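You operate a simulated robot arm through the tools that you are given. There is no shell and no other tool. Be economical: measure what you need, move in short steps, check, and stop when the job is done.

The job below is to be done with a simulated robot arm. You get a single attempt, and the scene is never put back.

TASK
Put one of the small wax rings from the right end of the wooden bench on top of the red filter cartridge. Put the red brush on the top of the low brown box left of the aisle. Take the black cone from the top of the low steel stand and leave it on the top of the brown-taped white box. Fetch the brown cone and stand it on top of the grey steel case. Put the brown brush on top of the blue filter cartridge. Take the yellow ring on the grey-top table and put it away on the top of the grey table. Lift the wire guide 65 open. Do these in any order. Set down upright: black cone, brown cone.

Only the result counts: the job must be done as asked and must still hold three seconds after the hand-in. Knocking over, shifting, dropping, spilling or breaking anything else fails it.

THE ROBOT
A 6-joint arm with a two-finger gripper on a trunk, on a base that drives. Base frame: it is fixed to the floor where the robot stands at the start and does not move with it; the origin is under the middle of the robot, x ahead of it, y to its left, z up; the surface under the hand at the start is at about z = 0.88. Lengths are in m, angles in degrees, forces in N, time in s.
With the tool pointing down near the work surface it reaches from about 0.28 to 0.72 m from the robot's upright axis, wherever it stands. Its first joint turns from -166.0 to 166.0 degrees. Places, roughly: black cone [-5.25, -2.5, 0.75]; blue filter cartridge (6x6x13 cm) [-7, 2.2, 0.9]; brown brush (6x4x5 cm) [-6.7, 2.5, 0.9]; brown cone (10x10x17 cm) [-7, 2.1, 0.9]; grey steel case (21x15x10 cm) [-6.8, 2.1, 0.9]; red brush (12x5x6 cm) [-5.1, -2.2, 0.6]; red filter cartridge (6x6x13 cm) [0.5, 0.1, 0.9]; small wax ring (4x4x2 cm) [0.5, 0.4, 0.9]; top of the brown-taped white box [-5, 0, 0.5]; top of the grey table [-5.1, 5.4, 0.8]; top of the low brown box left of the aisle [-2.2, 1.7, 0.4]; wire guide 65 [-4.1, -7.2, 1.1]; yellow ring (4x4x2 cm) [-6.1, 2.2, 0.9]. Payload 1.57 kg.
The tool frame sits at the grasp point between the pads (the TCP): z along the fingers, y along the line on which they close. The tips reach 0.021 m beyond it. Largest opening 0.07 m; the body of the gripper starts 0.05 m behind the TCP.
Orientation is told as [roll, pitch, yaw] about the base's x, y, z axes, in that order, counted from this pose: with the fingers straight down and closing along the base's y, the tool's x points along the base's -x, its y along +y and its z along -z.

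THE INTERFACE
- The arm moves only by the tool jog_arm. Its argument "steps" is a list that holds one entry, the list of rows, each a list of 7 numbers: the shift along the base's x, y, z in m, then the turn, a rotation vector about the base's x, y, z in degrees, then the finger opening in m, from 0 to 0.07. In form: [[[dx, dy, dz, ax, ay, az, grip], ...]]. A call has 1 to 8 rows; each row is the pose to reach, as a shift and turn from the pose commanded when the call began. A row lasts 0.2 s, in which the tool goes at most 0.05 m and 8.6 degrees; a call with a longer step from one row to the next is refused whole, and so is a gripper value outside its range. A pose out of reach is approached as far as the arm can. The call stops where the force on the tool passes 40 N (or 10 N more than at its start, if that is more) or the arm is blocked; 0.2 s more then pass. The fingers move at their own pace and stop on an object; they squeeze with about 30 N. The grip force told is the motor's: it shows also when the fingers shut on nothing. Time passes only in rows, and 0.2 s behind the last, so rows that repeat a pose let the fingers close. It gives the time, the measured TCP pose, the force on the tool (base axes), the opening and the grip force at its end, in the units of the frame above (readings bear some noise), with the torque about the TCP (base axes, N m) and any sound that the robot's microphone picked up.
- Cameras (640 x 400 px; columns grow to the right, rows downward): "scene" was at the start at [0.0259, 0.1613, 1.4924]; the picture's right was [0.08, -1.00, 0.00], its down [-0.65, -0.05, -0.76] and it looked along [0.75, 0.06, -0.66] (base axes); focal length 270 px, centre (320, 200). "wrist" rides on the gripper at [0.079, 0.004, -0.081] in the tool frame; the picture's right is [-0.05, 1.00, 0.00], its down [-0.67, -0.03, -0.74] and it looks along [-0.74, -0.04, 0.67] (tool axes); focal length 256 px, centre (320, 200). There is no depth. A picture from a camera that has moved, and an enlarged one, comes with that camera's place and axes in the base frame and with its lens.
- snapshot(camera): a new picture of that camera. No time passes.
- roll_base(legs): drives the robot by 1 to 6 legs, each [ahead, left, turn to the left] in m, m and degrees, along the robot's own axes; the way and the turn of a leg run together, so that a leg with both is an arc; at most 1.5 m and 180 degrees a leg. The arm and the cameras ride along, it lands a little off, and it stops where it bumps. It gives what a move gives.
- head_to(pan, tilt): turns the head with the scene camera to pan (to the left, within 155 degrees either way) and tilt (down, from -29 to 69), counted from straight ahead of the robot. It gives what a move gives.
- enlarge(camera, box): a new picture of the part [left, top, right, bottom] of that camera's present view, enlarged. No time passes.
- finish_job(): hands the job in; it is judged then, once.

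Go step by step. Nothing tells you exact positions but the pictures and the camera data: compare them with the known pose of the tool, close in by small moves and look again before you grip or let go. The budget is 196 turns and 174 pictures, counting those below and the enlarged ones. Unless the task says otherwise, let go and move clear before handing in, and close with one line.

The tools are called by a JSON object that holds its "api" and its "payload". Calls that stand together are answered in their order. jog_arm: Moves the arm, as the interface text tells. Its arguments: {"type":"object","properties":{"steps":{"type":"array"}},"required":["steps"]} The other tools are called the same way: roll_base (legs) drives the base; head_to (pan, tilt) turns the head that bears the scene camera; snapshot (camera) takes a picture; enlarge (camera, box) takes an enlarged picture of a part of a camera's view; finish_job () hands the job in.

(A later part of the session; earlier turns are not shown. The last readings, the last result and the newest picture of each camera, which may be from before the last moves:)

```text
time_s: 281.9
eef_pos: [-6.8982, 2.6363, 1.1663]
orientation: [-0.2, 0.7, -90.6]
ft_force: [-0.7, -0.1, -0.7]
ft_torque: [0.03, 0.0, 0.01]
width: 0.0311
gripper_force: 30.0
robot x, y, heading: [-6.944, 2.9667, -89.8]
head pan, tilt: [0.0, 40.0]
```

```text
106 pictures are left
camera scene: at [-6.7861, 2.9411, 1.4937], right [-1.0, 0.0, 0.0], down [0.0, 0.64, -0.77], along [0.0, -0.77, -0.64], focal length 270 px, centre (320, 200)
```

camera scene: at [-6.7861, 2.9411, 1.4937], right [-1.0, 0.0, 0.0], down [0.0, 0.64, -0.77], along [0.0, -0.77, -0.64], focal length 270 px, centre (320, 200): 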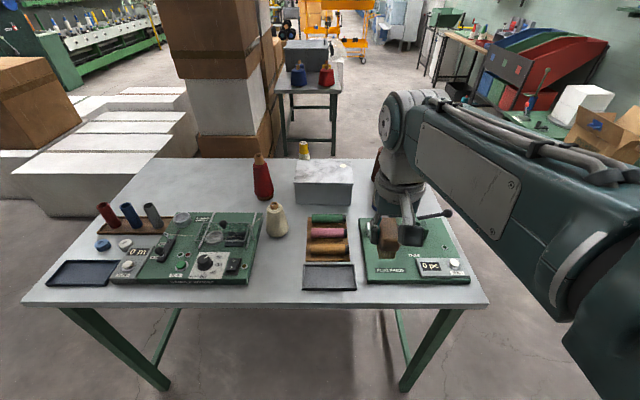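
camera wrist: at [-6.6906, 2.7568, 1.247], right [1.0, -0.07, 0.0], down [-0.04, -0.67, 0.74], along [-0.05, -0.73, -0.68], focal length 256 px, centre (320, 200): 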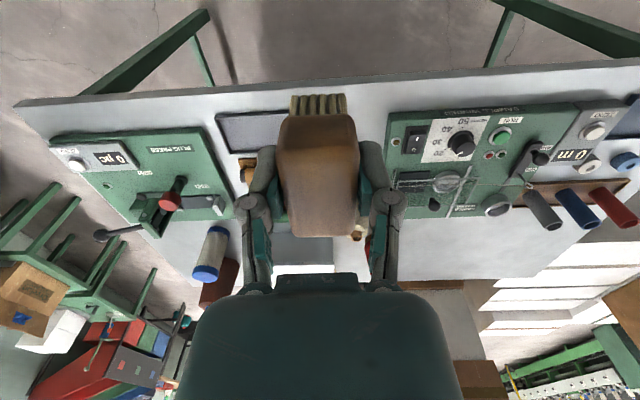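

I move 4 cm closer and bring the brush forward over the press toward the cartridge at about (-6.98, 2.23), staying high.

{"api": "roll_base", "payload": {"legs": [[0.04, 0, 0]]}}

{"api": "jog_arm", "payload": {"steps": [[[-0.012, -0.04, 0, 0, 0, 0, 0.02], [-0.024, -0.08, 0, 0, 0, 0, 0.02], [-0.036, -0.12, 0, 0, 0, 0, 0.02], [-0.048, -0.16, 0, 0, 0, 0, 0.02], [-0.06, -0.2, 0, 0, 0, 0, 0.02], [-0.072, -0.24, 0, 0, 0, 0, 0.02], [-0.08, -0.27, 0, 0, 0, 0, 0.02]]]}}

{"api": "snapshot", "payload": {"camera": "wrist"}}

{"api": "snapshot", "payload": {"camera": "scene"}}

```text
time_s: 282.8
eef_pos: [-6.8981, 2.5964, 1.1669]
orientation: [-0.1, 0.7, -90.8]
ft_force: [-1.2, -0.8, -0.9]
ft_torque: [-0.02, -0.03, 0.0]
width: 0.031
gripper_force: 30.2
robot x, y, heading: [-6.9424, 2.9266, -89.6]
head pan, tilt: [0.0, 40.0]
```

```text
time_s: 284.4
eef_pos: [-6.9795, 2.3254, 1.1656]
orientation: [0.0, 0.6, -90.7]
ft_force: [-0.8, 1.1, 0.3]
ft_torque: [0.01, -0.01, 0.02]
width: 0.0309
gripper_force: 30.5
robot x, y, heading: [-6.9431, 2.9295, -89.9]
head pan, tilt: [0.0, 40.0]
```

```text
105 pictures are left
camera wrist: at [-6.9741, 2.404, 1.2468], right [1.0, -0.07, 0.0], down [-0.04, -0.67, 0.74], along [-0.05, -0.74, -0.68], focal length 256 px, centre (320, 200)
```

wrist: 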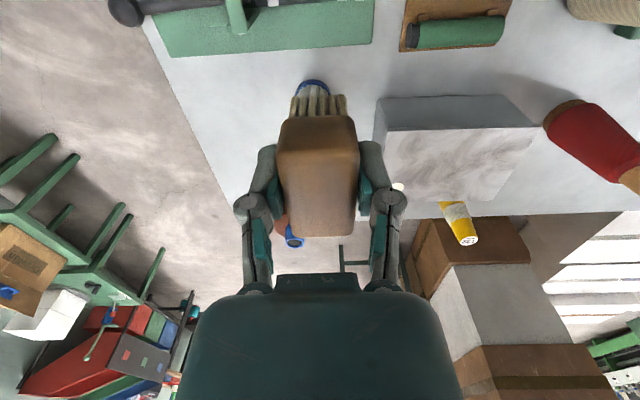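

```text
104 pictures are left
camera scene: at [-6.7867, 2.8995, 1.4938], right [-1.0, 0.0, 0.0], down [0.0, 0.64, -0.77], along [0.0, -0.77, -0.64], focal length 270 px, centre (320, 200)
```

scene: 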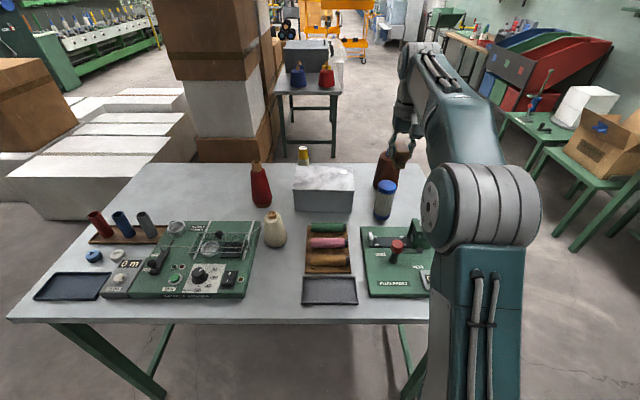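

Now the cartridge is clear in the scene view: (-7.0, 2.208), top z≈0.979. I move the brush over it and lower to just above.

{"api": "jog_arm", "payload": {"steps": [[[-0.008, -0.04, 0, 0, 0, 0, 0.02], [-0.016, -0.08, 0, 0, 0, 0, 0.02], [-0.02, -0.117, -0.01, 0, 0, 0, 0.02], [-0.02, -0.117, -0.05, 0, 0, 0, 0.02], [-0.02, -0.117, -0.09, 0, 0, 0, 0.02], [-0.02, -0.117, -0.12, 0, 0, 0, 0.02]]]}}

{"api": "snapshot", "payload": {"camera": "wrist"}}

{"api": "enlarge", "payload": {"camera": "scene", "box": [330, 110, 450, 240]}}

```text
time_s: 285.8
eef_pos: [-6.9971, 2.2271, 1.0478]
orientation: [-0.1, 0.8, -90.7]
ft_force: [0.5, -0.3, -1.2]
ft_torque: [0.03, -0.04, 0.01]
width: 0.0311
gripper_force: 30.2
out of reach, approached as far as the arm can: row 2, 3, 4, 5, 6
robot x, y, heading: [-6.9442, 2.925, -89.8]
head pan, tilt: [0.0, 40.0]
```

```text
103 pictures are left
camera wrist: at [-6.9919, 2.3043, 1.1298], right [1.0, -0.06, 0.0], down [-0.04, -0.67, 0.74], along [-0.05, -0.74, -0.68], focal length 256 px, centre (320, 200)
```

wrist: 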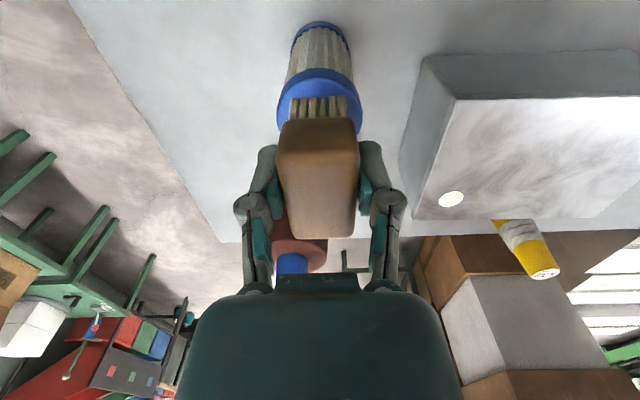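

```text
3.08 times, centred on (390, 175) of scene
camera zoom: at [-6.7865, 2.8989, 1.4938], right [-1.0, 0.0, 0.0], down [0.0, 0.64, -0.76], along [0.0, -0.76, -0.64], focal length 832 px, centre (105, 277)
```

zoom: 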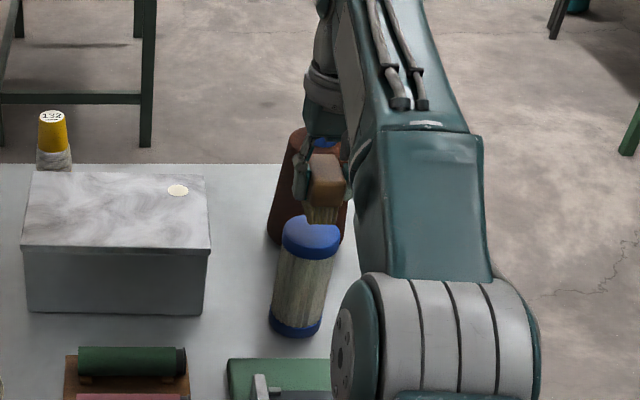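

The arm stopped at y 2.227, which is close enough to the cap centre (≈2.22). I lower gently there.

{"api": "jog_arm", "payload": {"steps": [[[0, 0.012, -0.005, 0, 0, 0, 0.02], [0, 0.014, -0.012, 0, 0, 0, 0.02], [0, 0.014, -0.02, 0, 0, 0, 0.02]]]}}

{"api": "jog_arm", "payload": {"steps": [[[0, 0, -0.002, 0, 0, 0, 0.02], [0, 0, -0.004, 0, 0, 0, 0.02], [0, 0, -0.004, 0, 0, 0, 0.02]]]}}

{"api": "enlarge", "payload": {"camera": "scene", "box": [350, 140, 410, 200]}}

```text
time_s: 286.6
eef_pos: [-6.9973, 2.2414, 1.0279]
orientation: [-0.1, 0.7, -90.7]
ft_force: [0.0, -0.9, -0.7]
ft_torque: [-0.02, 0.0, 0.0]
width: 0.0311
gripper_force: 30.1
robot x, y, heading: [-6.942, 2.9255, -90.0]
head pan, tilt: [0.0, 40.0]
```

```text
time_s: 287.4
eef_pos: [-6.9984, 2.2413, 1.025]
orientation: [-0.2, 0.7, -90.7]
ft_force: [-0.1, -0.7, -1.2]
ft_torque: [-0.01, 0.01, 0.01]
width: 0.031
gripper_force: 30.2
robot x, y, heading: [-6.941, 2.9301, -89.9]
head pan, tilt: [0.0, 40.0]
```

```text
6.67 times, centred on (380, 170) of scene
camera zoom: at [-6.7865, 2.8991, 1.4938], right [-1.0, 0.0, 0.0], down [0.0, 0.64, -0.76], along [0.0, -0.76, -0.64], focal length 1804 px, centre (-80, 400)
```

zoom: 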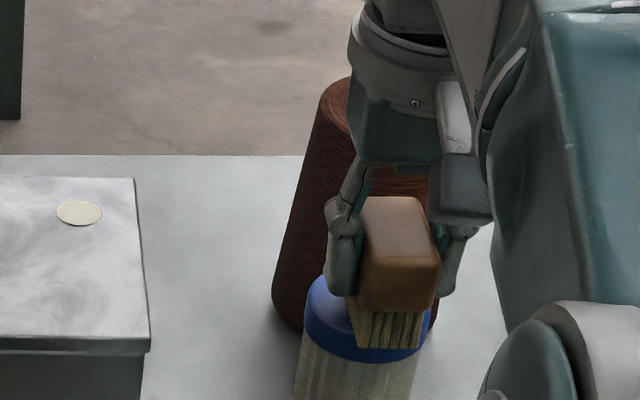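

The brush overhangs the near edge. I raise it 1 cm, creep the base 2.5 cm ahead and shift +x 8 mm.

{"api": "jog_arm", "payload": {"steps": [[[0.004, 0, 0.01, 0, 0, 0, 0.02], [0.008, 0, 0.012, 0, 0, 0, 0.02]]]}}

{"api": "roll_base", "payload": {"legs": [[0.025, 0, 0]]}}

{"api": "snapshot", "payload": {"camera": "wrist"}}

{"api": "enlarge", "payload": {"camera": "scene", "box": [350, 140, 410, 200]}}

```text
time_s: 288.0
eef_pos: [-6.9875, 2.241, 1.0377]
orientation: [-0.1, 0.7, -90.7]
ft_force: [0.5, -0.2, -0.8]
ft_torque: [0.0, 0.0, -0.01]
width: 0.0308
gripper_force: 30.0
robot x, y, heading: [-6.943, 2.9251, -90.0]
head pan, tilt: [0.0, 40.0]
```

```text
time_s: 288.8
eef_pos: [-6.9886, 2.2162, 1.0358]
orientation: [-0.1, 0.6, -90.7]
ft_force: [0.2, -0.1, -1.4]
ft_torque: [0.0, -0.02, -0.01]
width: 0.0312
gripper_force: 29.7
robot x, y, heading: [-6.9455, 2.8991, -90.1]
head pan, tilt: [0.0, 40.0]
```

```text
100 pictures are left
camera wrist: at [-6.9835, 2.2945, 1.1183], right [1.0, -0.07, 0.0], down [-0.04, -0.67, 0.74], along [-0.05, -0.73, -0.68], focal length 256 px, centre (320, 200)
```

wrist: 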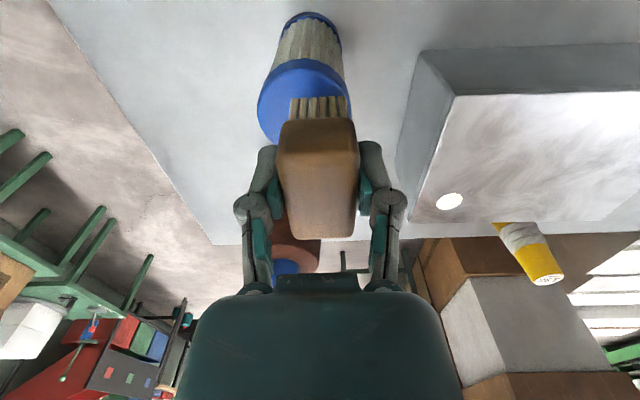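

```text
6.67 times, centred on (380, 170) of scene
camera zoom: at [-6.7861, 2.8743, 1.4937], right [-1.0, 0.0, 0.0], down [0.0, 0.64, -0.76], along [0.0, -0.76, -0.64], focal length 1804 px, centre (-80, 400)
```

zoom: 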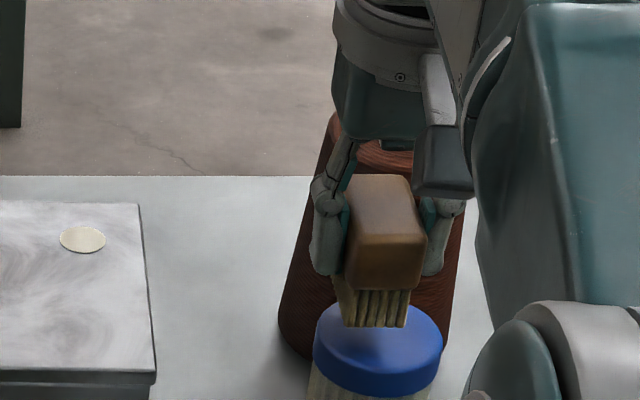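

Cap centre comes out at (-6.997, 2.224). I shift -8 mm x, +6 mm y, and lower to contact.

{"api": "jog_arm", "payload": {"steps": [[[-0.008, 0.006, -0.004, 0, 0, 0, 0.02], [-0.008, 0.006, -0.01, 0, 0, 0, 0.02], [-0.008, 0.006, -0.014, 0, 0, 0, 0.02]]]}}

{"api": "jog_arm", "payload": {"steps": [[[0, 0, -0.002, 0, 0, 0, 0.02], [0, 0, -0.004, 0, 0, 0, 0.02], [0, 0, -0.004, 0, 0, 0, 0.02]]]}}

{"api": "enlarge", "payload": {"camera": "scene", "box": [350, 140, 410, 200]}}

```text
time_s: 289.6
eef_pos: [-6.9982, 2.2235, 1.023]
orientation: [-0.1, 0.7, -90.7]
ft_force: [-0.5, 0.0, 0.3]
ft_torque: [-0.03, 0.0, 0.02]
width: 0.0311
gripper_force: 29.9
robot x, y, heading: [-6.9417, 2.9037, -89.9]
head pan, tilt: [0.0, 40.0]
```

```text
time_s: 290.4
eef_pos: [-6.9976, 2.2235, 1.0186]
orientation: [-0.1, 0.7, -90.8]
ft_force: [-0.7, -0.2, -0.3]
ft_torque: [-0.01, -0.02, -0.03]
width: 0.0312
gripper_force: 30.5
robot x, y, heading: [-6.9408, 2.9047, -90.0]
head pan, tilt: [0.0, 40.0]
```

```text
6.67 times, centred on (380, 170) of scene
camera zoom: at [-6.7863, 2.8744, 1.4938], right [-1.0, 0.0, 0.0], down [0.0, 0.64, -0.76], along [0.0, -0.76, -0.64], focal length 1804 px, centre (-80, 400)
```

zoom: 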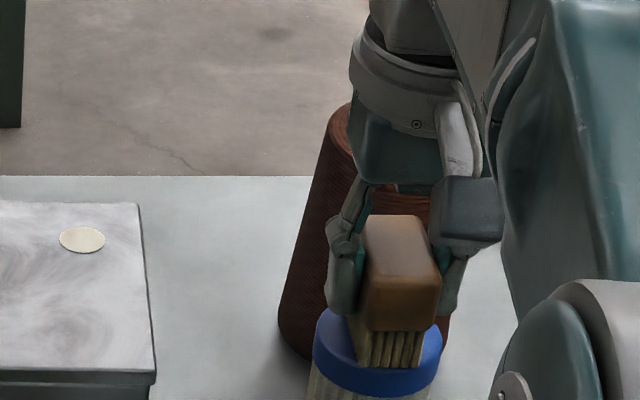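

Slight +x correction and continue down.

{"api": "jog_arm", "payload": {"steps": [[[0.004, -0.001, -0.002, 0, 0, 0, 0.02], [0.004, -0.001, -0.004, 0, 0, 0, 0.02], [0.004, -0.001, -0.004, 0, 0, 0, 0.02]]]}}

{"api": "jog_arm", "payload": {"steps": [[[0, 0, -0.002, 0, 0, 0, 0.02], [0, 0, -0.004, 0, 0, 0, 0.02], [0, 0, -0.004, 0, 0, 0, 0.02]]]}}

```text
time_s: 291.2
eef_pos: [-6.9941, 2.2231, 1.0173]
orientation: [-0.1, 0.4, -90.7]
ft_force: [-3.9, 2.0, 20.8]
ft_torque: [-0.08, 0.47, -0.06]
width: 0.0311
gripper_force: 30.8
robot x, y, heading: [-6.9423, 2.9092, -89.6]
head pan, tilt: [0.0, 40.0]
```

```text
time_s: 292.0
eef_pos: [-6.9938, 2.2226, 1.0124]
orientation: [-0.1, 0.5, -90.6]
ft_force: [-3.3, 1.0, 21.9]
ft_torque: [-0.11, 0.44, -0.05]
width: 0.0305
gripper_force: 30.4
robot x, y, heading: [-6.942, 2.904, -89.6]
head pan, tilt: [0.0, 40.0]
```

In contact. I check once before letting go.

{"api": "enlarge", "payload": {"camera": "scene", "box": [350, 140, 410, 210]}}

{"api": "snapshot", "payload": {"camera": "wrist"}}

```text
5.71 times, centred on (380, 175) of scene
camera zoom: at [-6.7869, 2.8764, 1.494], right [-1.0, 0.0, 0.0], down [0.0, 0.64, -0.77], along [0.0, -0.77, -0.64], focal length 1546 px, centre (-23, 343)
```

zoom: 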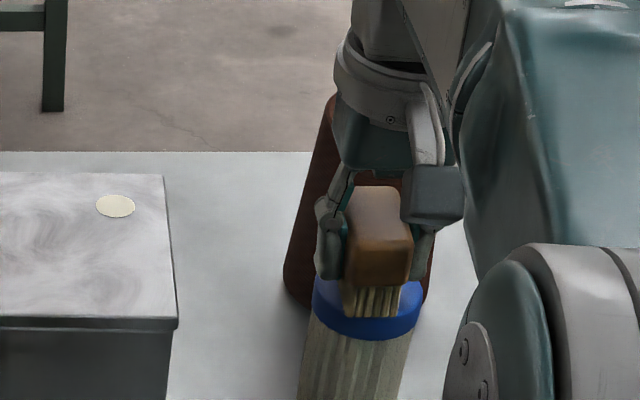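

```text
96 pictures are left
camera wrist: at [-6.9883, 2.3011, 1.0936], right [1.0, -0.07, 0.0], down [-0.04, -0.67, 0.74], along [-0.05, -0.74, -0.67], focal length 256 px, centre (320, 200)
```

wrist: 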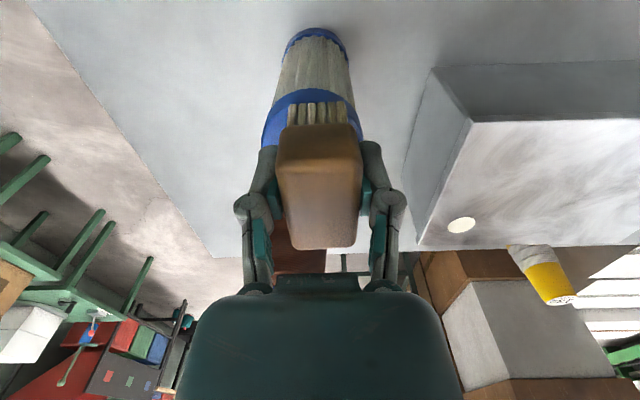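

The brush sits within the cap. I ease off, open and rise straight up.

{"api": "jog_arm", "payload": {"steps": [[[0, 0, 0.003, 0, 0, 0, 0.025], [0, 0, 0.003, 0, 0, 0, 0.035], [0, 0, 0.003, 0, 0, 0, 0.045], [0, 0, 0.003, 0, 0, 0, 0.055], [0, 0, 0.03, 0, 0, 0, 0.055], [0, 0, 0.07, 0, 0, 0, 0.055], [0, 0.02, 0.11, 0, 0, 0, 0.055], [0, 0.05, 0.15, 0, 0, 0, 0.055]]]}}

{"api": "snapshot", "payload": {"camera": "wrist"}}

{"api": "snapshot", "payload": {"camera": "scene"}}

```text
time_s: 293.8
eef_pos: [-6.9928, 2.2721, 1.1619]
orientation: [-0.1, 0.8, -90.8]
ft_force: [-0.9, -0.1, 0.0]
ft_torque: [0.0, -0.01, -0.03]
width: 0.0554
gripper_force: 0.2
robot x, y, heading: [-6.9406, 2.9064, -90.0]
head pan, tilt: [0.0, 40.0]
```

```text
95 pictures are left
camera wrist: at [-6.9877, 2.35, 1.2438], right [1.0, -0.07, 0.0], down [-0.04, -0.68, 0.74], along [-0.05, -0.73, -0.68], focal length 256 px, centre (320, 200)
```

wrist: 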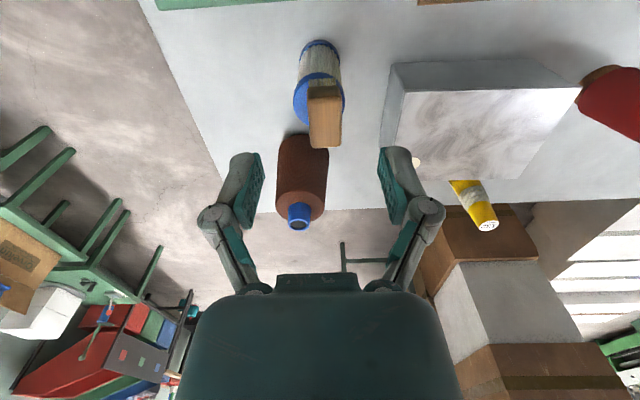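

```text
94 pictures are left
camera scene: at [-6.7862, 2.8747, 1.4938], right [-1.0, 0.0, 0.0], down [0.0, 0.64, -0.76], along [0.0, -0.76, -0.64], focal length 270 px, centre (320, 200)
```

scene: 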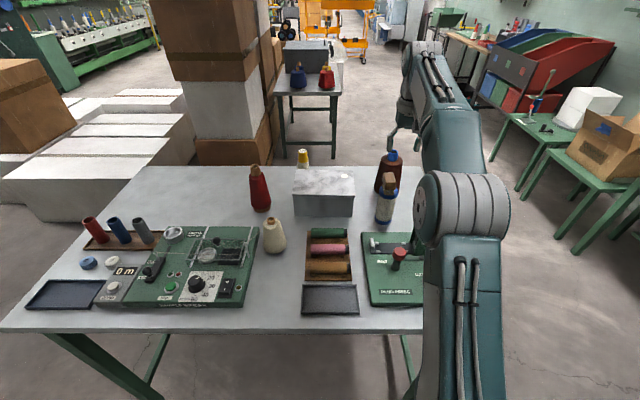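

The brown brush is on the blue cartridge. The brown cone's blue tip is at about (-7.033, 2.08, 1.017); I'll approach it with a tilted tool from further -x so the wrist camera clears the brush.

{"api": "jog_arm", "payload": {"steps": [[[0, 0.04, 0.02, 0, 0, 5, 0.055], [0, 0.08, 0.04, 0, 0, 10, 0.055], [0, 0.12, 0.06, 0, 0, 15, 0.055], [0, 0.16, 0.08, 0, 0, 15, 0.055]]]}}

{"api": "roll_base", "payload": {"legs": [[-0.15, 0, 0], [0, -0.3, 0], [0.14, 0, 0]]}}

{"api": "snapshot", "payload": {"camera": "scene"}}

```text
time_s: 294.8
eef_pos: [-6.9937, 2.4315, 1.2426]
orientation: [-0.1, 0.6, -75.6]
ft_force: [0.3, -0.8, -0.6]
ft_torque: [0.01, 0.0, -0.02]
width: 0.055
gripper_force: 0.0
robot x, y, heading: [-6.943, 2.9022, -89.9]
head pan, tilt: [0.0, 40.0]
```

```text
time_s: 298.8
eef_pos: [-7.2986, 2.4388, 1.2422]
orientation: [0.0, 0.7, -75.8]
ft_force: [-1.0, -0.1, -0.8]
ft_torque: [-0.02, -0.03, 0.01]
width: 0.055
gripper_force: 0.0
robot x, y, heading: [-7.2452, 2.9084, -90.2]
head pan, tilt: [0.0, 40.0]
```

```text
93 pictures are left
camera scene: at [-7.0903, 2.8831, 1.494], right [-1.0, 0.0, 0.0], down [0.0, 0.64, -0.77], along [0.0, -0.77, -0.64], focal length 270 px, centre (320, 200)
```

scene: 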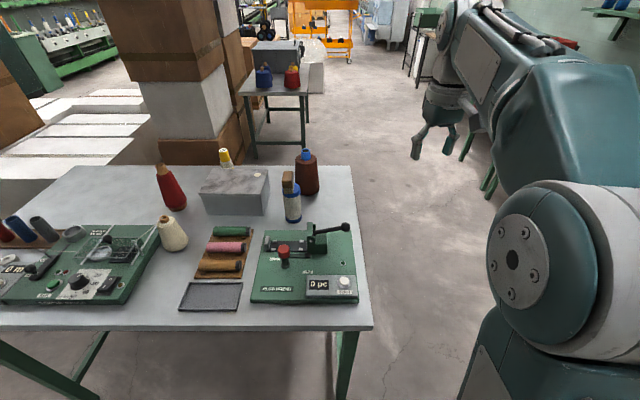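

Clear view: the cone's axis is at about (-7.042, 2.07). I tilt the tool 40° outward while moving to a pre-grasp point.

{"api": "jog_arm", "payload": {"steps": [[[0.0264, -0.0327, -0.0153, -7.74, -2.0, 0, 0.06], [0.0528, -0.0654, -0.0306, -15.5, -4.0, 0, 0.06], [0.0792, -0.0981, -0.0459, -23.2, -6.0, 0, 0.06], [0.1056, -0.1308, -0.0612, -31, -8, 0, 0.06], [0.132, -0.1635, -0.0765, -38.7, -10, 0, 0.06], [0.1584, -0.1962, -0.0918, -38.7, -10, 0, 0.06], [0.1848, -0.2289, -0.1071, -38.7, -10, 0, 0.06], [0.2112, -0.2616, -0.1224, -38.7, -10, 0, 0.06]]]}}

{"api": "snapshot", "payload": {"camera": "wrist"}}

{"api": "snapshot", "payload": {"camera": "scene"}}

```text
time_s: 300.6
eef_pos: [-7.0845, 2.1759, 1.1199]
orientation: [0.1, -39.4, -75.7]
ft_force: [0.1, 0.4, 1.1]
ft_torque: [0.01, 0.01, -0.02]
width: 0.06
gripper_force: 0.0
robot x, y, heading: [-7.2431, 2.9094, -89.9]
head pan, tilt: [0.0, 40.0]
```

```text
92 pictures are left
camera wrist: at [-7.107, 2.2862, 1.1315], right [0.98, 0.21, 0.03], down [-0.02, -0.05, 1.0], along [0.21, -0.98, -0.04], focal length 256 px, centre (320, 200)
```

wrist: 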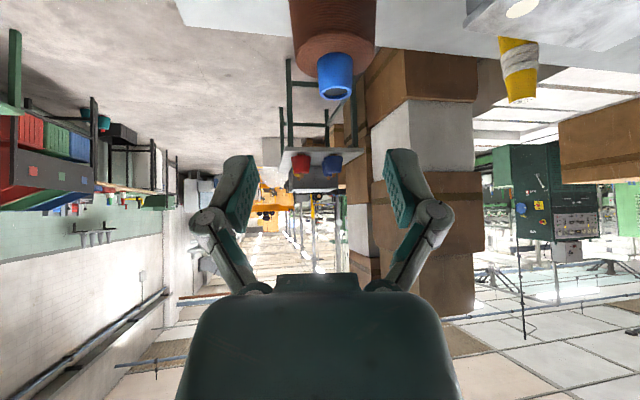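

```text
91 pictures are left
camera scene: at [-7.0855, 2.882, 1.4935], right [-1.0, 0.0, 0.0], down [0.0, 0.64, -0.77], along [0.0, -0.77, -0.64], focal length 270 px, centre (320, 200)
```

scene: 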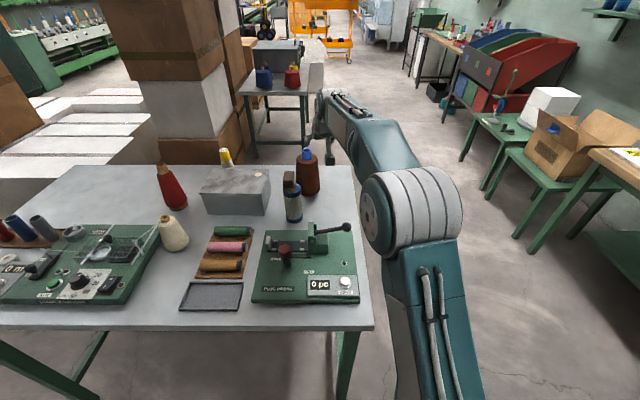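

The wide-open passage to the west (bench at x≈-8.25) is also visible, useful later. The tip sits at (-7.046, 2.078, 1.017); I advance along the tool axis onto it.

{"api": "jog_arm", "payload": {"steps": [[[0.015, -0.015, 0.0, 0, 0, 0, 0.06], [0.022, -0.042, -0.033, 0, 0, 0, 0.06], [0.029, -0.068, -0.066, 0, 0, 0, 0.06], [0.035, -0.086, -0.09, 0, 0, 0, 0.06]]]}}

{"api": "snapshot", "payload": {"camera": "wrist"}}

{"api": "enlarge", "payload": {"camera": "scene", "box": [260, 100, 360, 240]}}

```text
time_s: 301.6
eef_pos: [-7.0485, 2.0911, 1.0298]
orientation: [0.1, -39.3, -75.7]
ft_force: [0.2, 0.4, 1.3]
ft_torque: [0.06, 0.03, 0.01]
width: 0.0603
gripper_force: 0.1
robot x, y, heading: [-7.239, 2.9124, -90.1]
head pan, tilt: [0.0, 40.0]
```

```text
90 pictures are left
camera wrist: at [-7.0723, 2.2006, 1.0421], right [0.98, 0.21, 0.03], down [-0.03, -0.05, 1.0], along [0.21, -0.98, -0.04], focal length 256 px, centre (320, 200)
```

wrist: 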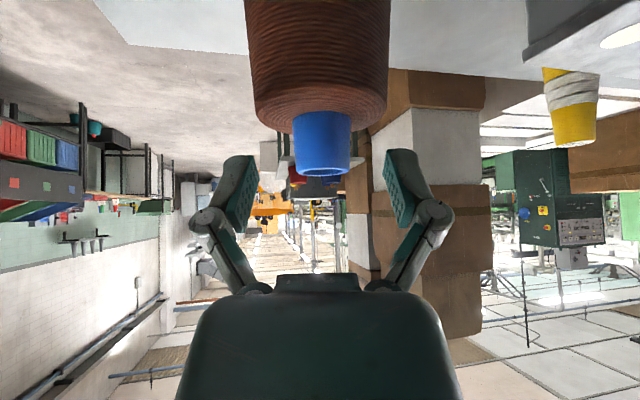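

```text
2.86 times, centred on (310, 170) of scene
camera zoom: at [-7.0859, 2.8816, 1.4936], right [-1.0, 0.0, 0.0], down [0.0, 0.64, -0.76], along [0.0, -0.76, -0.64], focal length 773 px, centre (349, 286)
```

zoom: 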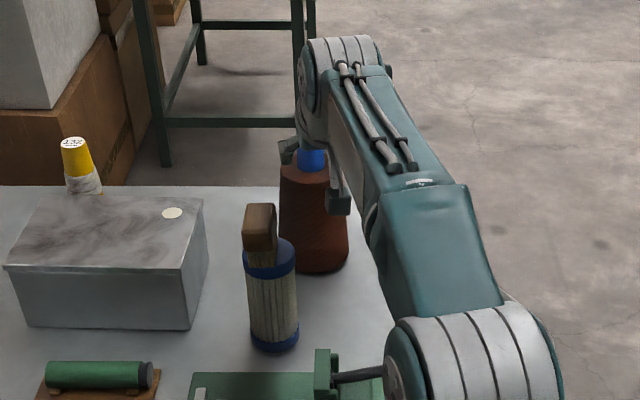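

The tip (Ø≈3 cm, z 0.995–1.023) is between the fingers. I go in a last centimetre, close, and lift slightly.

{"api": "jog_arm", "payload": {"steps": [[[0.002, -0.007, -0.008, 0, 0, 0, 0.06], [0.003, -0.012, -0.014, 0, 0, 0, 0.06], [0.003, -0.012, -0.014, 0, 0, 0, 0.02], [0.003, -0.012, -0.014, 0, 0, 0, 0.02], [0.003, -0.012, -0.014, 0, 0, 0, 0.02], [0.003, -0.012, 0.0, 0, 0, 0, 0.02], [0.003, -0.012, 0.02, 0, 0, 0, 0.02]]]}}

{"api": "snapshot", "payload": {"camera": "wrist"}}

{"api": "enlarge", "payload": {"camera": "scene", "box": [260, 100, 360, 240]}}

```text
time_s: 303.2
eef_pos: [-7.0492, 2.093, 1.0452]
orientation: [0.1, -39.2, -75.7]
ft_force: [-1.0, -0.1, 0.1]
ft_torque: [-0.04, 0.0, -0.04]
width: 0.0203
gripper_force: 0.2
out of reach, approached as far as the arm can: row 2, 3, 4, 5, 6, 7
robot x, y, heading: [-7.2443, 2.9106, -90.1]
head pan, tilt: [0.0, 40.0]
```

```text
88 pictures are left
camera wrist: at [-7.0733, 2.2032, 1.0579], right [0.98, 0.21, 0.04], down [-0.02, -0.05, 1.0], along [0.21, -0.98, -0.05], focal length 256 px, centre (320, 200)
```

wrist: 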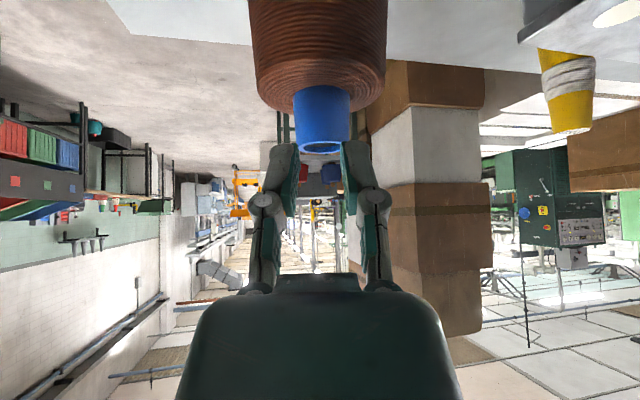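

```text
2.86 times, centred on (310, 170) of scene
camera zoom: at [-7.0864, 2.8816, 1.4936], right [-1.0, 0.0, 0.0], down [0.0, 0.64, -0.76], along [0.0, -0.76, -0.64], focal length 773 px, centre (349, 286)
```

zoom: 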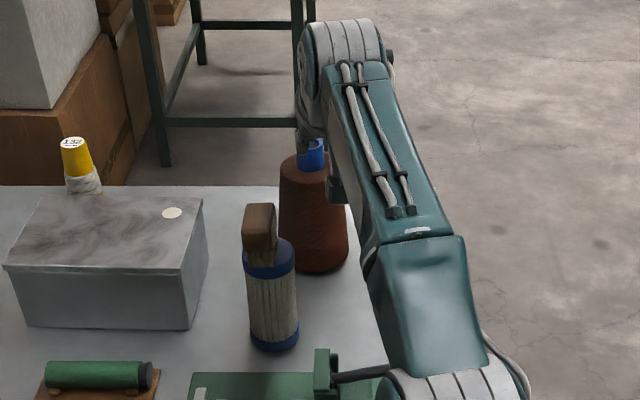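

Just beyond reach, so fingers closed in front of the tip without touching. Since the west passage is wide, I'll retract and go round to the table's -y side.

{"api": "jog_arm", "payload": {"steps": [[[-0.006, 0.02, 0.035, 0, 0, 0, 0.06], [-0.015, 0.05, 0.065, 0, 0, 0, 0.06], [-0.025, 0.085, 0.09, 0, 0, 0, 0.06], [-0.035, 0.12, 0.11, 7.74, 2, 0, 0.06], [-0.045, 0.16, 0.13, 15.5, 4, 0, 0.06], [-0.055, 0.2, 0.15, 23.2, 6, 0, 0.06], [-0.065, 0.24, 0.16, 31, 8, 0, 0.06], [-0.075, 0.28, 0.17, 38.2, 9.9, 0, 0.06]]]}}

{"api": "jog_arm", "payload": {"steps": [[[-0.03, 0.03, 0, 0, 0, -5, 0.06], [-0.06, 0.07, 0, 0, 0, -10, 0.06], [-0.09, 0.1, 0, 0, 0, -15, 0.06], [-0.12, 0.13, 0, 0, 0, -15, 0.06]]]}}

{"api": "snapshot", "payload": {"camera": "scene"}}

```text
time_s: 305.0
eef_pos: [-7.1179, 2.3314, 1.2549]
orientation: [-0.3, -5.3, -75.8]
ft_force: [-2.1, 8.1, 0.3]
ft_torque: [-0.54, -0.12, 0.0]
width: 0.0603
gripper_force: 0.2
out of reach, approached as far as the arm can: row 1, 2, 3, 4, 5, 6, 7, 8
robot x, y, heading: [-7.2459, 2.9118, -90.1]
head pan, tilt: [0.0, 40.0]
```

```text
time_s: 306.0
eef_pos: [-7.2362, 2.4616, 1.2249]
orientation: [-0.1, 0.2, -90.9]
ft_force: [-1.2, -2.1, -0.6]
ft_torque: [0.02, 0.03, 0.03]
width: 0.0599
gripper_force: 0.1
robot x, y, heading: [-7.2447, 2.907, -89.9]
head pan, tilt: [0.0, 40.0]
```

```text
86 pictures are left
camera scene: at [-7.0882, 2.8834, 1.4938], right [-1.0, 0.0, 0.0], down [0.0, 0.64, -0.77], along [0.0, -0.77, -0.64], focal length 270 px, centre (320, 200)
```

scene: 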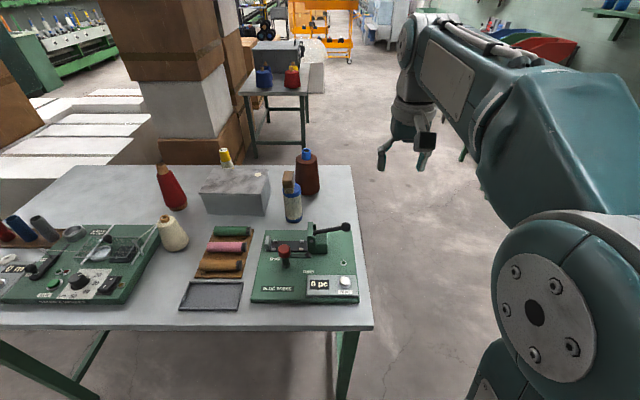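

All intact. I drive through the west passage to the table's -y side and turn to face it.

{"api": "roll_base", "payload": {"legs": [[-0.1, 0, 0], [0, -0.5, 0], [1.45, 0, 0], [0.25, 0, 0], [0, 0.67, 0], [0, 0, 180]]}}

{"api": "snapshot", "payload": {"camera": "scene"}}

```text
time_s: 328.6
eef_pos: [-7.0869, 1.7665, 1.2251]
orientation: [0.0, 0.2, 91.1]
ft_force: [-0.4, -0.4, 0.0]
ft_torque: [-0.01, 0.0, 0.02]
width: 0.06
gripper_force: 0.1
robot x, y, heading: [-7.0619, 1.3196, 91.9]
head pan, tilt: [0.0, 40.0]
```

```text
85 pictures are left
camera scene: at [-7.2212, 1.34, 1.4937], right [1.0, 0.03, 0.0], down [0.02, -0.64, -0.77], along [-0.02, 0.77, -0.64], focal length 270 px, centre (320, 200)
```

scene: 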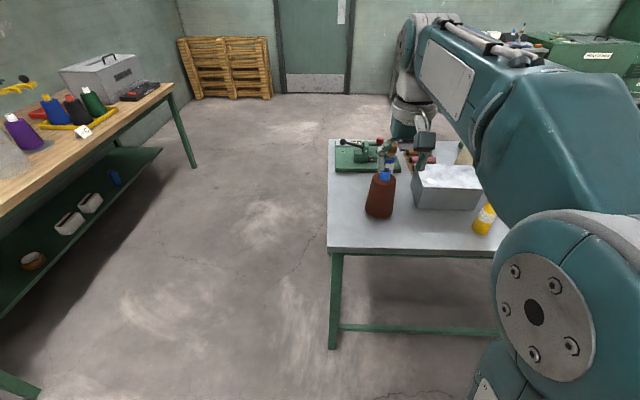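

I close in by 0.18 m and position the hand above the cone's tip.

{"api": "roll_base", "payload": {"legs": [[0.18, 0, 0]]}}

{"api": "jog_arm", "payload": {"steps": [[[0.015, 0.035, -0.02, 0, 0, 0, 0.06], [0.03, 0.07, -0.04, 0, 0, 0, 0.06], [0.042, 0.105, -0.06, 0, 0, 0, 0.06], [0.042, 0.12, -0.09, 0, 0, 0, 0.06], [0.042, 0.125, -0.12, 0, 0, 0, 0.06]]]}}

{"api": "snapshot", "payload": {"camera": "wrist"}}

{"api": "snapshot", "payload": {"camera": "scene"}}

```text
time_s: 330.1
eef_pos: [-7.0944, 1.9462, 1.226]
orientation: [-0.1, 0.3, 91.1]
ft_force: [-0.6, 0.6, 0.0]
ft_torque: [-0.02, -0.02, 0.01]
width: 0.06
gripper_force: 0.0
robot x, y, heading: [-7.069, 1.4986, 92.0]
head pan, tilt: [0.0, 40.0]
```

```text
time_s: 331.3
eef_pos: [-7.0525, 2.0701, 1.1058]
orientation: [-0.1, 0.1, 91.1]
ft_force: [0.4, 0.4, 0.6]
ft_torque: [0.0, 0.0, -0.01]
width: 0.0601
gripper_force: 0.0
robot x, y, heading: [-7.0703, 1.4995, 91.9]
head pan, tilt: [0.0, 40.0]
```

```text
84 pictures are left
camera wrist: at [-7.0552, 1.9916, 1.1864], right [-1.0, 0.03, 0.0], down [0.02, 0.67, 0.74], along [0.03, 0.74, -0.67], focal length 256 px, centre (320, 200)
```

wrist: 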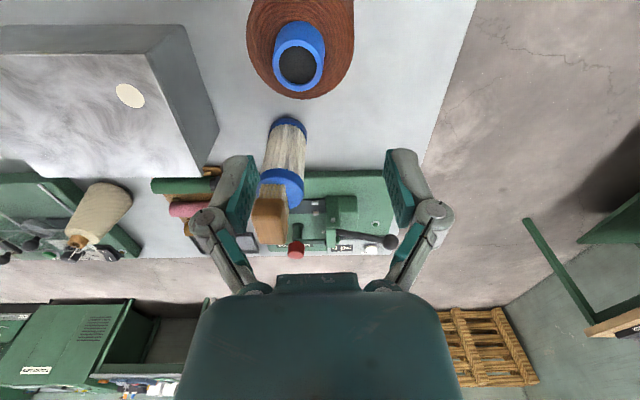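

```text
83 pictures are left
camera scene: at [-7.227, 1.5189, 1.4938], right [1.0, 0.03, 0.0], down [0.02, -0.64, -0.77], along [-0.03, 0.76, -0.64], focal length 270 px, centre (320, 200)
```

scene: 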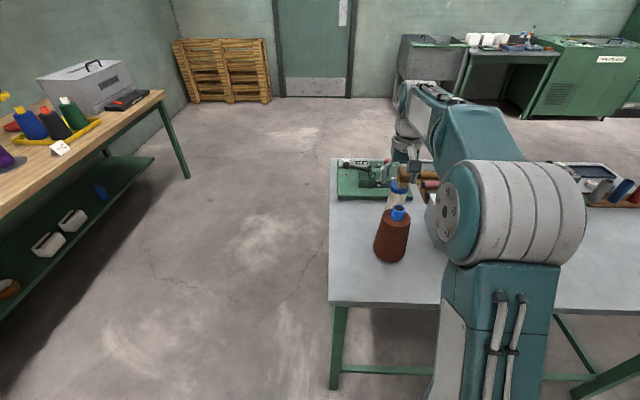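

The tip is at about (-7.04, 2.052). I correct and descend to z≈1.018, then look.

{"api": "jog_arm", "payload": {"steps": [[[0.012, -0.018, 0, 0, 0, 0, 0.06], [0.012, -0.018, -0.03, 0, 0, 0, 0.06], [0.012, -0.018, -0.055, 0, 0, 0, 0.06]]]}}

{"api": "snapshot", "payload": {"camera": "wrist"}}

```text
time_s: 332.1
eef_pos: [-7.0393, 2.0525, 1.0507]
orientation: [-0.1, 0.1, 91.1]
ft_force: [0.0, 0.1, 0.4]
ft_torque: [0.03, 0.03, 0.01]
width: 0.0601
gripper_force: 0.0
robot x, y, heading: [-7.0713, 1.4968, 91.8]
head pan, tilt: [0.0, 40.0]
```

```text
82 pictures are left
camera wrist: at [-7.0421, 1.9735, 1.1315], right [-1.0, 0.03, 0.0], down [0.02, 0.67, 0.74], along [0.03, 0.74, -0.67], focal length 256 px, centre (320, 200)
```

wrist: 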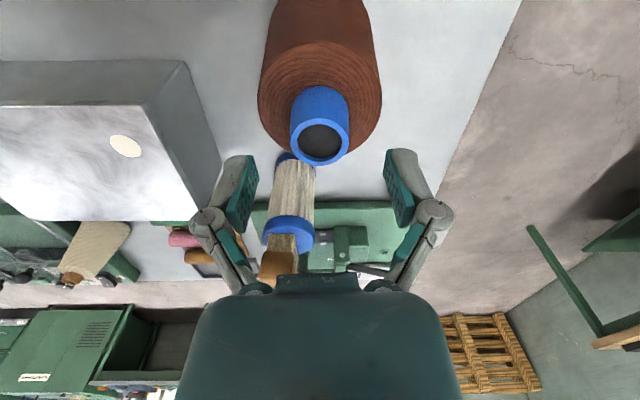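

Centred. I go down 33 mm, close and lift.

{"api": "jog_arm", "payload": {"steps": [[[0, -0.001, -0.018, 0, 0, 0, 0.06], [0, -0.001, -0.034, 0, 0, 0, 0.06], [0, -0.001, -0.034, 0, 0, 0, 0.015], [0, -0.001, -0.034, 0, 0, 0, 0.015], [0, -0.001, -0.034, 0, 0, 0, 0.015], [0, -0.001, -0.02, 0, 0, 0, 0.015], [0, -0.001, 0.02, 0, 0, 0, 0.015]]]}}

{"api": "snapshot", "payload": {"camera": "wrist"}}

{"api": "snapshot", "payload": {"camera": "scene"}}

```text
time_s: 333.7
eef_pos: [-7.0407, 2.0513, 1.0692]
orientation: [0.0, 0.3, 91.1]
ft_force: [-0.6, 0.3, -5.5]
ft_torque: [0.0, 0.02, 0.02]
width: 0.0325
gripper_force: 30.4
robot x, y, heading: [-7.0719, 1.4996, 91.9]
head pan, tilt: [0.0, 40.0]
```

```text
81 pictures are left
camera wrist: at [-7.043, 1.9728, 1.1505], right [-1.0, 0.03, 0.0], down [0.02, 0.67, 0.74], along [0.03, 0.74, -0.67], focal length 256 px, centre (320, 200)
```

wrist: 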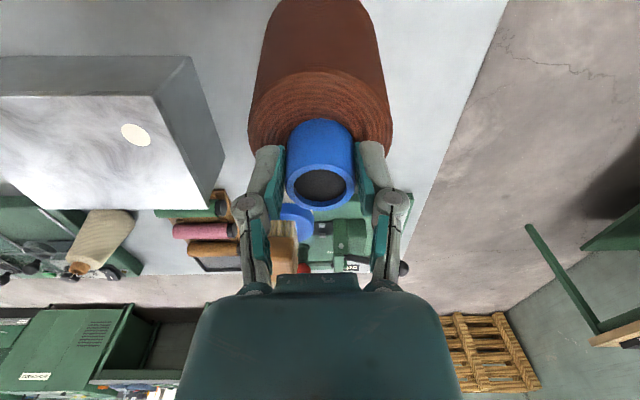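

```text
80 pictures are left
camera scene: at [-7.227, 1.5193, 1.4937], right [1.0, 0.03, 0.0], down [0.02, -0.64, -0.76], along [-0.03, 0.76, -0.64], focal length 270 px, centre (320, 200)
```

scene: 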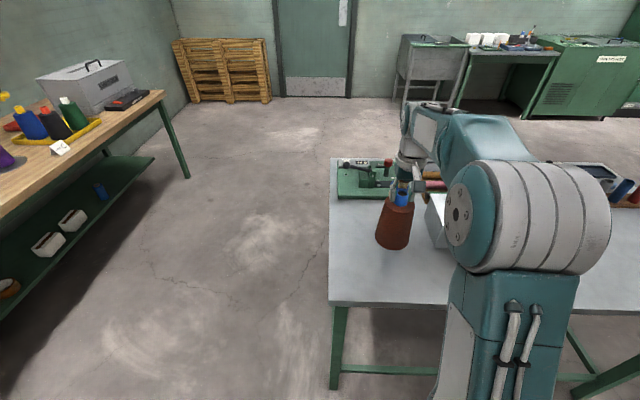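

The cone is held (≈5.5 N). The case top spans about x -6.89..-6.68, y 2.068..2.207 at z≈0.947; I raise the cone and shift the base 0.12 m towards +x.

{"api": "jog_arm", "payload": {"steps": [[[0, 0, 0.045, 0, 0, 0, 0.015], [0, 0, 0.09, 0, 0, 0, 0.015], [0, 0, 0.13, 0, 0, 0, 0.015], [0, 0, 0.16, 0, 0, 0, 0.015]]]}}

{"api": "roll_base", "payload": {"legs": [[0, -0.14, -1.9]]}}

{"api": "snapshot", "payload": {"camera": "scene"}}

{"api": "snapshot", "payload": {"camera": "wrist"}}

```text
time_s: 334.7
eef_pos: [-7.0404, 2.0532, 1.2307]
orientation: [-0.1, 0.2, 91.1]
ft_force: [-0.9, 0.3, -5.6]
ft_torque: [0.0, 0.01, -0.01]
width: 0.0325
gripper_force: 30.6
robot x, y, heading: [-7.0717, 1.4992, 91.9]
head pan, tilt: [0.0, 40.0]
```

```text
time_s: 336.0
eef_pos: [-6.8855, 2.0542, 1.2307]
orientation: [-0.2, 0.2, 89.2]
ft_force: [0.1, -0.9, -5.1]
ft_torque: [-0.02, 0.02, 0.01]
width: 0.0325
gripper_force: 30.2
robot x, y, heading: [-6.9364, 1.5029, 90.4]
head pan, tilt: [0.0, 40.0]
```

```text
79 pictures are left
camera scene: at [-7.0969, 1.5269, 1.4928], right [1.0, 0.0, 0.01], down [0.01, -0.64, -0.76], along [0.0, 0.76, -0.64], focal length 270 px, centre (320, 200)
```

scene: 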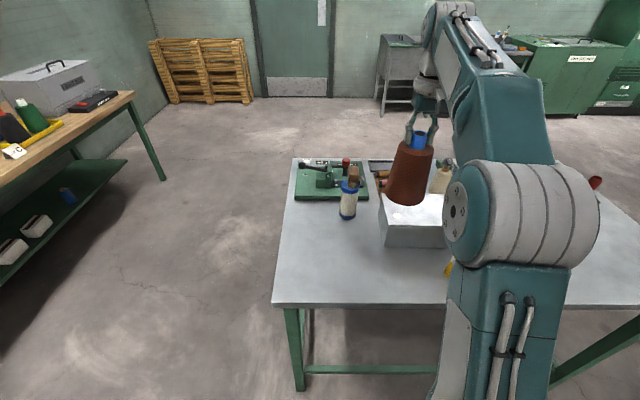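

```text
78 pictures are left
camera wrist: at [-6.8913, 1.9746, 1.3117], right [-1.0, 0.07, 0.0], down [0.04, 0.67, 0.74], along [0.05, 0.74, -0.67], focal length 256 px, centre (320, 200)
```

wrist: 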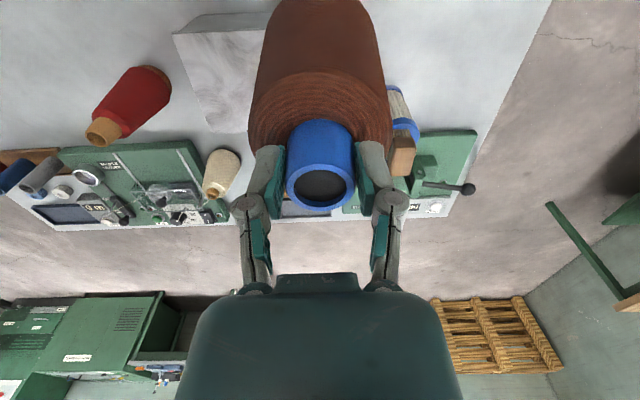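

I bring the cone over (-6.80, 2.135) and lower to ~2 cm above the case.

{"api": "jog_arm", "payload": {"steps": [[[0.03, 0.03, 0, 0, 0, 0, 0.015], [0.06, 0.06, 0, 0, 0, 0, 0.015], [0.085, 0.081, 0, 0, 0, 0, 0.015], [0.085, 0.081, -0.04, 0, 0, 0, 0.015], [0.085, 0.081, -0.08, 0, 0, 0, 0.015], [0.085, 0.081, -0.092, 0, 0, 0, 0.015]]]}}

{"api": "enlarge", "payload": {"camera": "scene", "box": [340, 130, 500, 260]}}

{"api": "snapshot", "payload": {"camera": "wrist"}}

```text
time_s: 337.4
eef_pos: [-6.7961, 2.1336, 1.1402]
orientation: [-0.1, 0.1, 89.2]
ft_force: [-1.2, -0.5, -5.4]
ft_torque: [0.0, 0.01, -0.01]
width: 0.0328
gripper_force: 29.6
out of reach, approached as far as the arm can: row 2, 3, 4
robot x, y, heading: [-6.9363, 1.4976, 89.8]
head pan, tilt: [0.0, 40.0]
```

```text
3.08 times, centred on (420, 195) of scene
camera zoom: at [-7.0927, 1.5274, 1.4934], right [1.0, 0.0, 0.0], down [0.0, -0.64, -0.76], along [0.0, 0.76, -0.64], focal length 832 px, centre (12, 215)
```

zoom: 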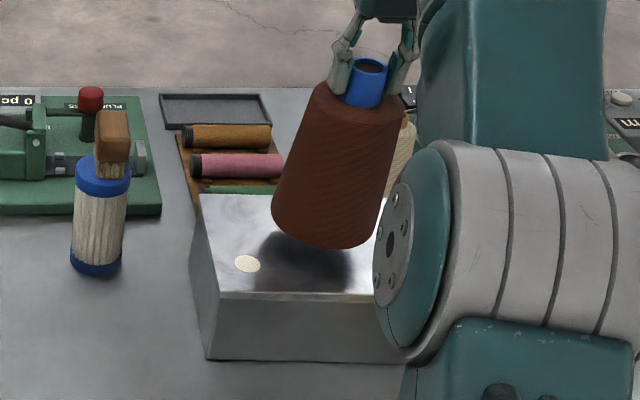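

```text
76 pictures are left
camera wrist: at [-6.802, 2.0554, 1.2209], right [-1.0, 0.07, 0.0], down [0.04, 0.67, 0.74], along [0.05, 0.74, -0.67], focal length 256 px, centre (320, 200)
```

wrist: 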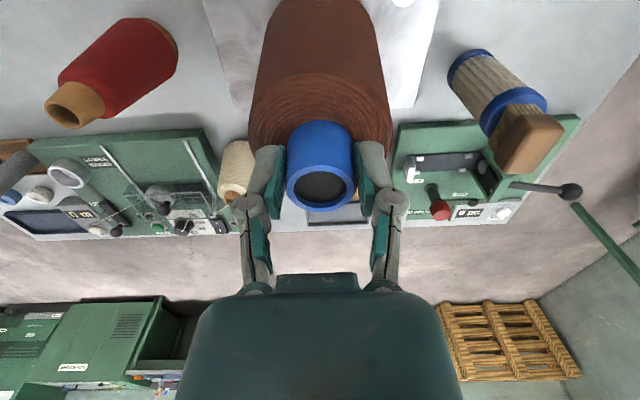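

Centred over the case. I lower by millimetres to contact.

{"api": "jog_arm", "payload": {"steps": [[[0, 0, -0.006, 0, 0, 0, 0.015], [0, 0, -0.012, 0, 0, 0, 0.015], [0, 0, -0.016, 0, 0, 0, 0.015], [0, 0, -0.016, 0, 0, 0, 0.015]]]}}

{"api": "jog_arm", "payload": {"steps": [[[0, 0, -0.002, 0, 0, 0, 0.015], [0, 0, -0.004, 0, 0, 0, 0.015], [0, 0, -0.004, 0, 0, 0, 0.015]]]}}

{"api": "enlarge", "payload": {"camera": "scene", "box": [340, 130, 500, 260]}}

```text
time_s: 338.4
eef_pos: [-6.7918, 2.1333, 1.1231]
orientation: [0.2, 0.2, 89.2]
ft_force: [-0.2, -0.3, -6.8]
ft_torque: [0.0, -0.02, 0.03]
width: 0.0328
gripper_force: 30.5
robot x, y, heading: [-6.9345, 1.5022, 90.3]
head pan, tilt: [0.0, 40.0]
```

```text
time_s: 339.2
eef_pos: [-6.793, 2.1335, 1.1194]
orientation: [0.1, 0.1, 89.3]
ft_force: [-0.5, 0.1, -5.4]
ft_torque: [-0.01, 0.03, 0.01]
width: 0.0327
gripper_force: 30.2
robot x, y, heading: [-6.9317, 1.4927, 90.1]
head pan, tilt: [0.0, 40.0]
```

```text
3.08 times, centred on (420, 195) of scene
camera zoom: at [-7.0873, 1.5274, 1.4938], right [1.0, 0.0, 0.0], down [0.0, -0.64, -0.76], along [0.0, 0.76, -0.64], focal length 832 px, centre (12, 215)
```

zoom: 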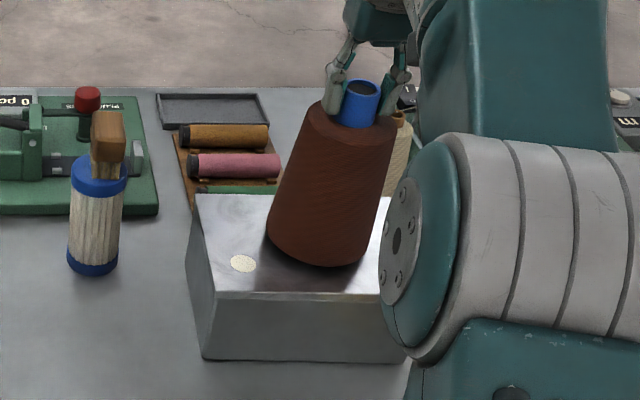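

{"api": "jog_arm", "payload": {"steps": [[[0, 0, -0.002, 0, 0, 0, 0.015], [0, 0, -0.004, 0, 0, 0, 0.015], [0, 0, -0.004, 0, 0, 0, 0.015]]]}}

```text
time_s: 340.0
eef_pos: [-6.7925, 2.133, 1.1169]
orientation: [0.0, -0.1, 89.3]
ft_force: [-0.7, -3.1, 17.6]
ft_torque: [-0.28, -0.25, -0.11]
width: 0.0326
gripper_force: 29.8
robot x, y, heading: [-6.9309, 1.5041, 90.2]
head pan, tilt: [0.0, 40.0]
```

The cone is pressed lightly on the case. I ease off 1–2 mm, open slowly and lift clear.

{"api": "jog_arm", "payload": {"steps": [[[0, 0, 0.002, 0, 0, 0, 0.025], [0, 0, 0.002, 0, 0, 0, 0.04], [0, 0, 0.002, 0, 0, 0, 0.055], [0, 0, 0.002, 0, 0, 0, 0.065], [0, 0, 0.03, 0, 0, 0, 0.065], [0, 0, 0.065, 0, 0, 0, 0.065], [0, -0.02, 0.1, 0, 0, 0, 0.065], [0, -0.05, 0.13, 0, 0, 0, 0.065]]]}}

{"api": "snapshot", "payload": {"camera": "scene"}}

```text
time_s: 341.8
eef_pos: [-6.793, 2.0828, 1.2457]
orientation: [0.1, 0.2, 89.2]
ft_force: [0.0, 1.5, -0.9]
ft_torque: [-0.04, -0.02, 0.01]
width: 0.0648
gripper_force: 0.0
out of reach, approached as far as the arm can: row 7
robot x, y, heading: [-6.9334, 1.5002, 90.0]
head pan, tilt: [0.0, 40.0]
```

```text
74 pictures are left
camera scene: at [-7.0877, 1.5267, 1.4938], right [1.0, 0.0, 0.0], down [0.0, -0.64, -0.76], along [0.0, 0.76, -0.64], focal length 270 px, centre (320, 200)
```

scene: 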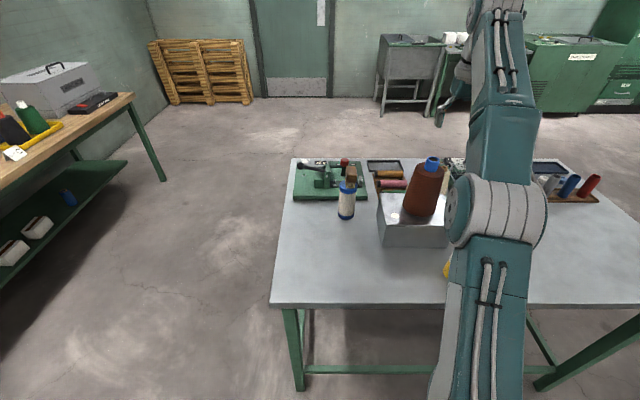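

The brown cone stands on the case. Now I retract and head south via the west side, looking first.

{"api": "jog_arm", "payload": {"steps": [[[0, -0.045, 0.01, 0, 0, 0, 0.065], [-0.02, -0.085, 0.01, 0, 0, 0, 0.065], [-0.05, -0.12, 0.01, 0, 0, 0, 0.065], [-0.08, -0.15, 0.01, 0, 0, 0, 0.065], [-0.11, -0.18, 0.01, 0, 0, 0, 0.065]]]}}

{"api": "roll_base", "payload": {"legs": [[-0.25, 0.2, 0], [0, 0.4, 0], [0, 0, 180]]}}

{"api": "head_to", "payload": {"pan": 0, "tilt": 22}}

{"api": "snapshot", "payload": {"camera": "scene"}}

```text
time_s: 343.0
eef_pos: [-6.9049, 1.9024, 1.2543]
orientation: [0.1, 0.1, 89.2]
ft_force: [-0.8, 1.2, 0.0]
ft_torque: [0.0, 0.03, -0.05]
width: 0.0649
gripper_force: 0.0
robot x, y, heading: [-6.9366, 1.4973, 90.0]
head pan, tilt: [0.0, 40.0]
```

```text
time_s: 354.6
eef_pos: [-7.5655, 0.8445, 1.2548]
orientation: [0.2, 0.0, -91.1]
ft_force: [0.0, 0.0, -0.1]
ft_torque: [0.0, 0.0, 0.02]
width: 0.065
gripper_force: 0.0
robot x, y, heading: [-7.5326, 1.2495, -90.1]
head pan, tilt: [0.0, 40.0]
```

```text
time_s: 355.4
eef_pos: [-7.5659, 0.8448, 1.2546]
orientation: [0.0, 0.1, -91.1]
ft_force: [-0.6, 0.0, 1.0]
ft_torque: [0.01, -0.04, 0.0]
width: 0.065
gripper_force: 0.0
robot x, y, heading: [-7.5332, 1.2472, -90.5]
head pan, tilt: [0.0, 22.0]
```

```text
73 pictures are left
camera scene: at [-7.378, 1.2127, 1.5219], right [-1.0, 0.0, 0.0], down [0.0, 0.38, -0.93], along [0.0, -0.93, -0.38], focal length 270 px, centre (320, 200)
```

scene: 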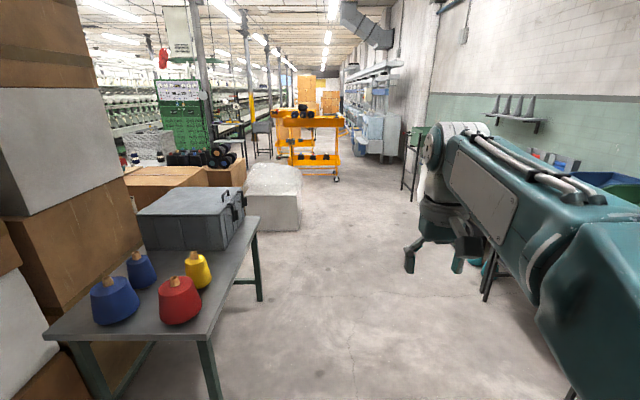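

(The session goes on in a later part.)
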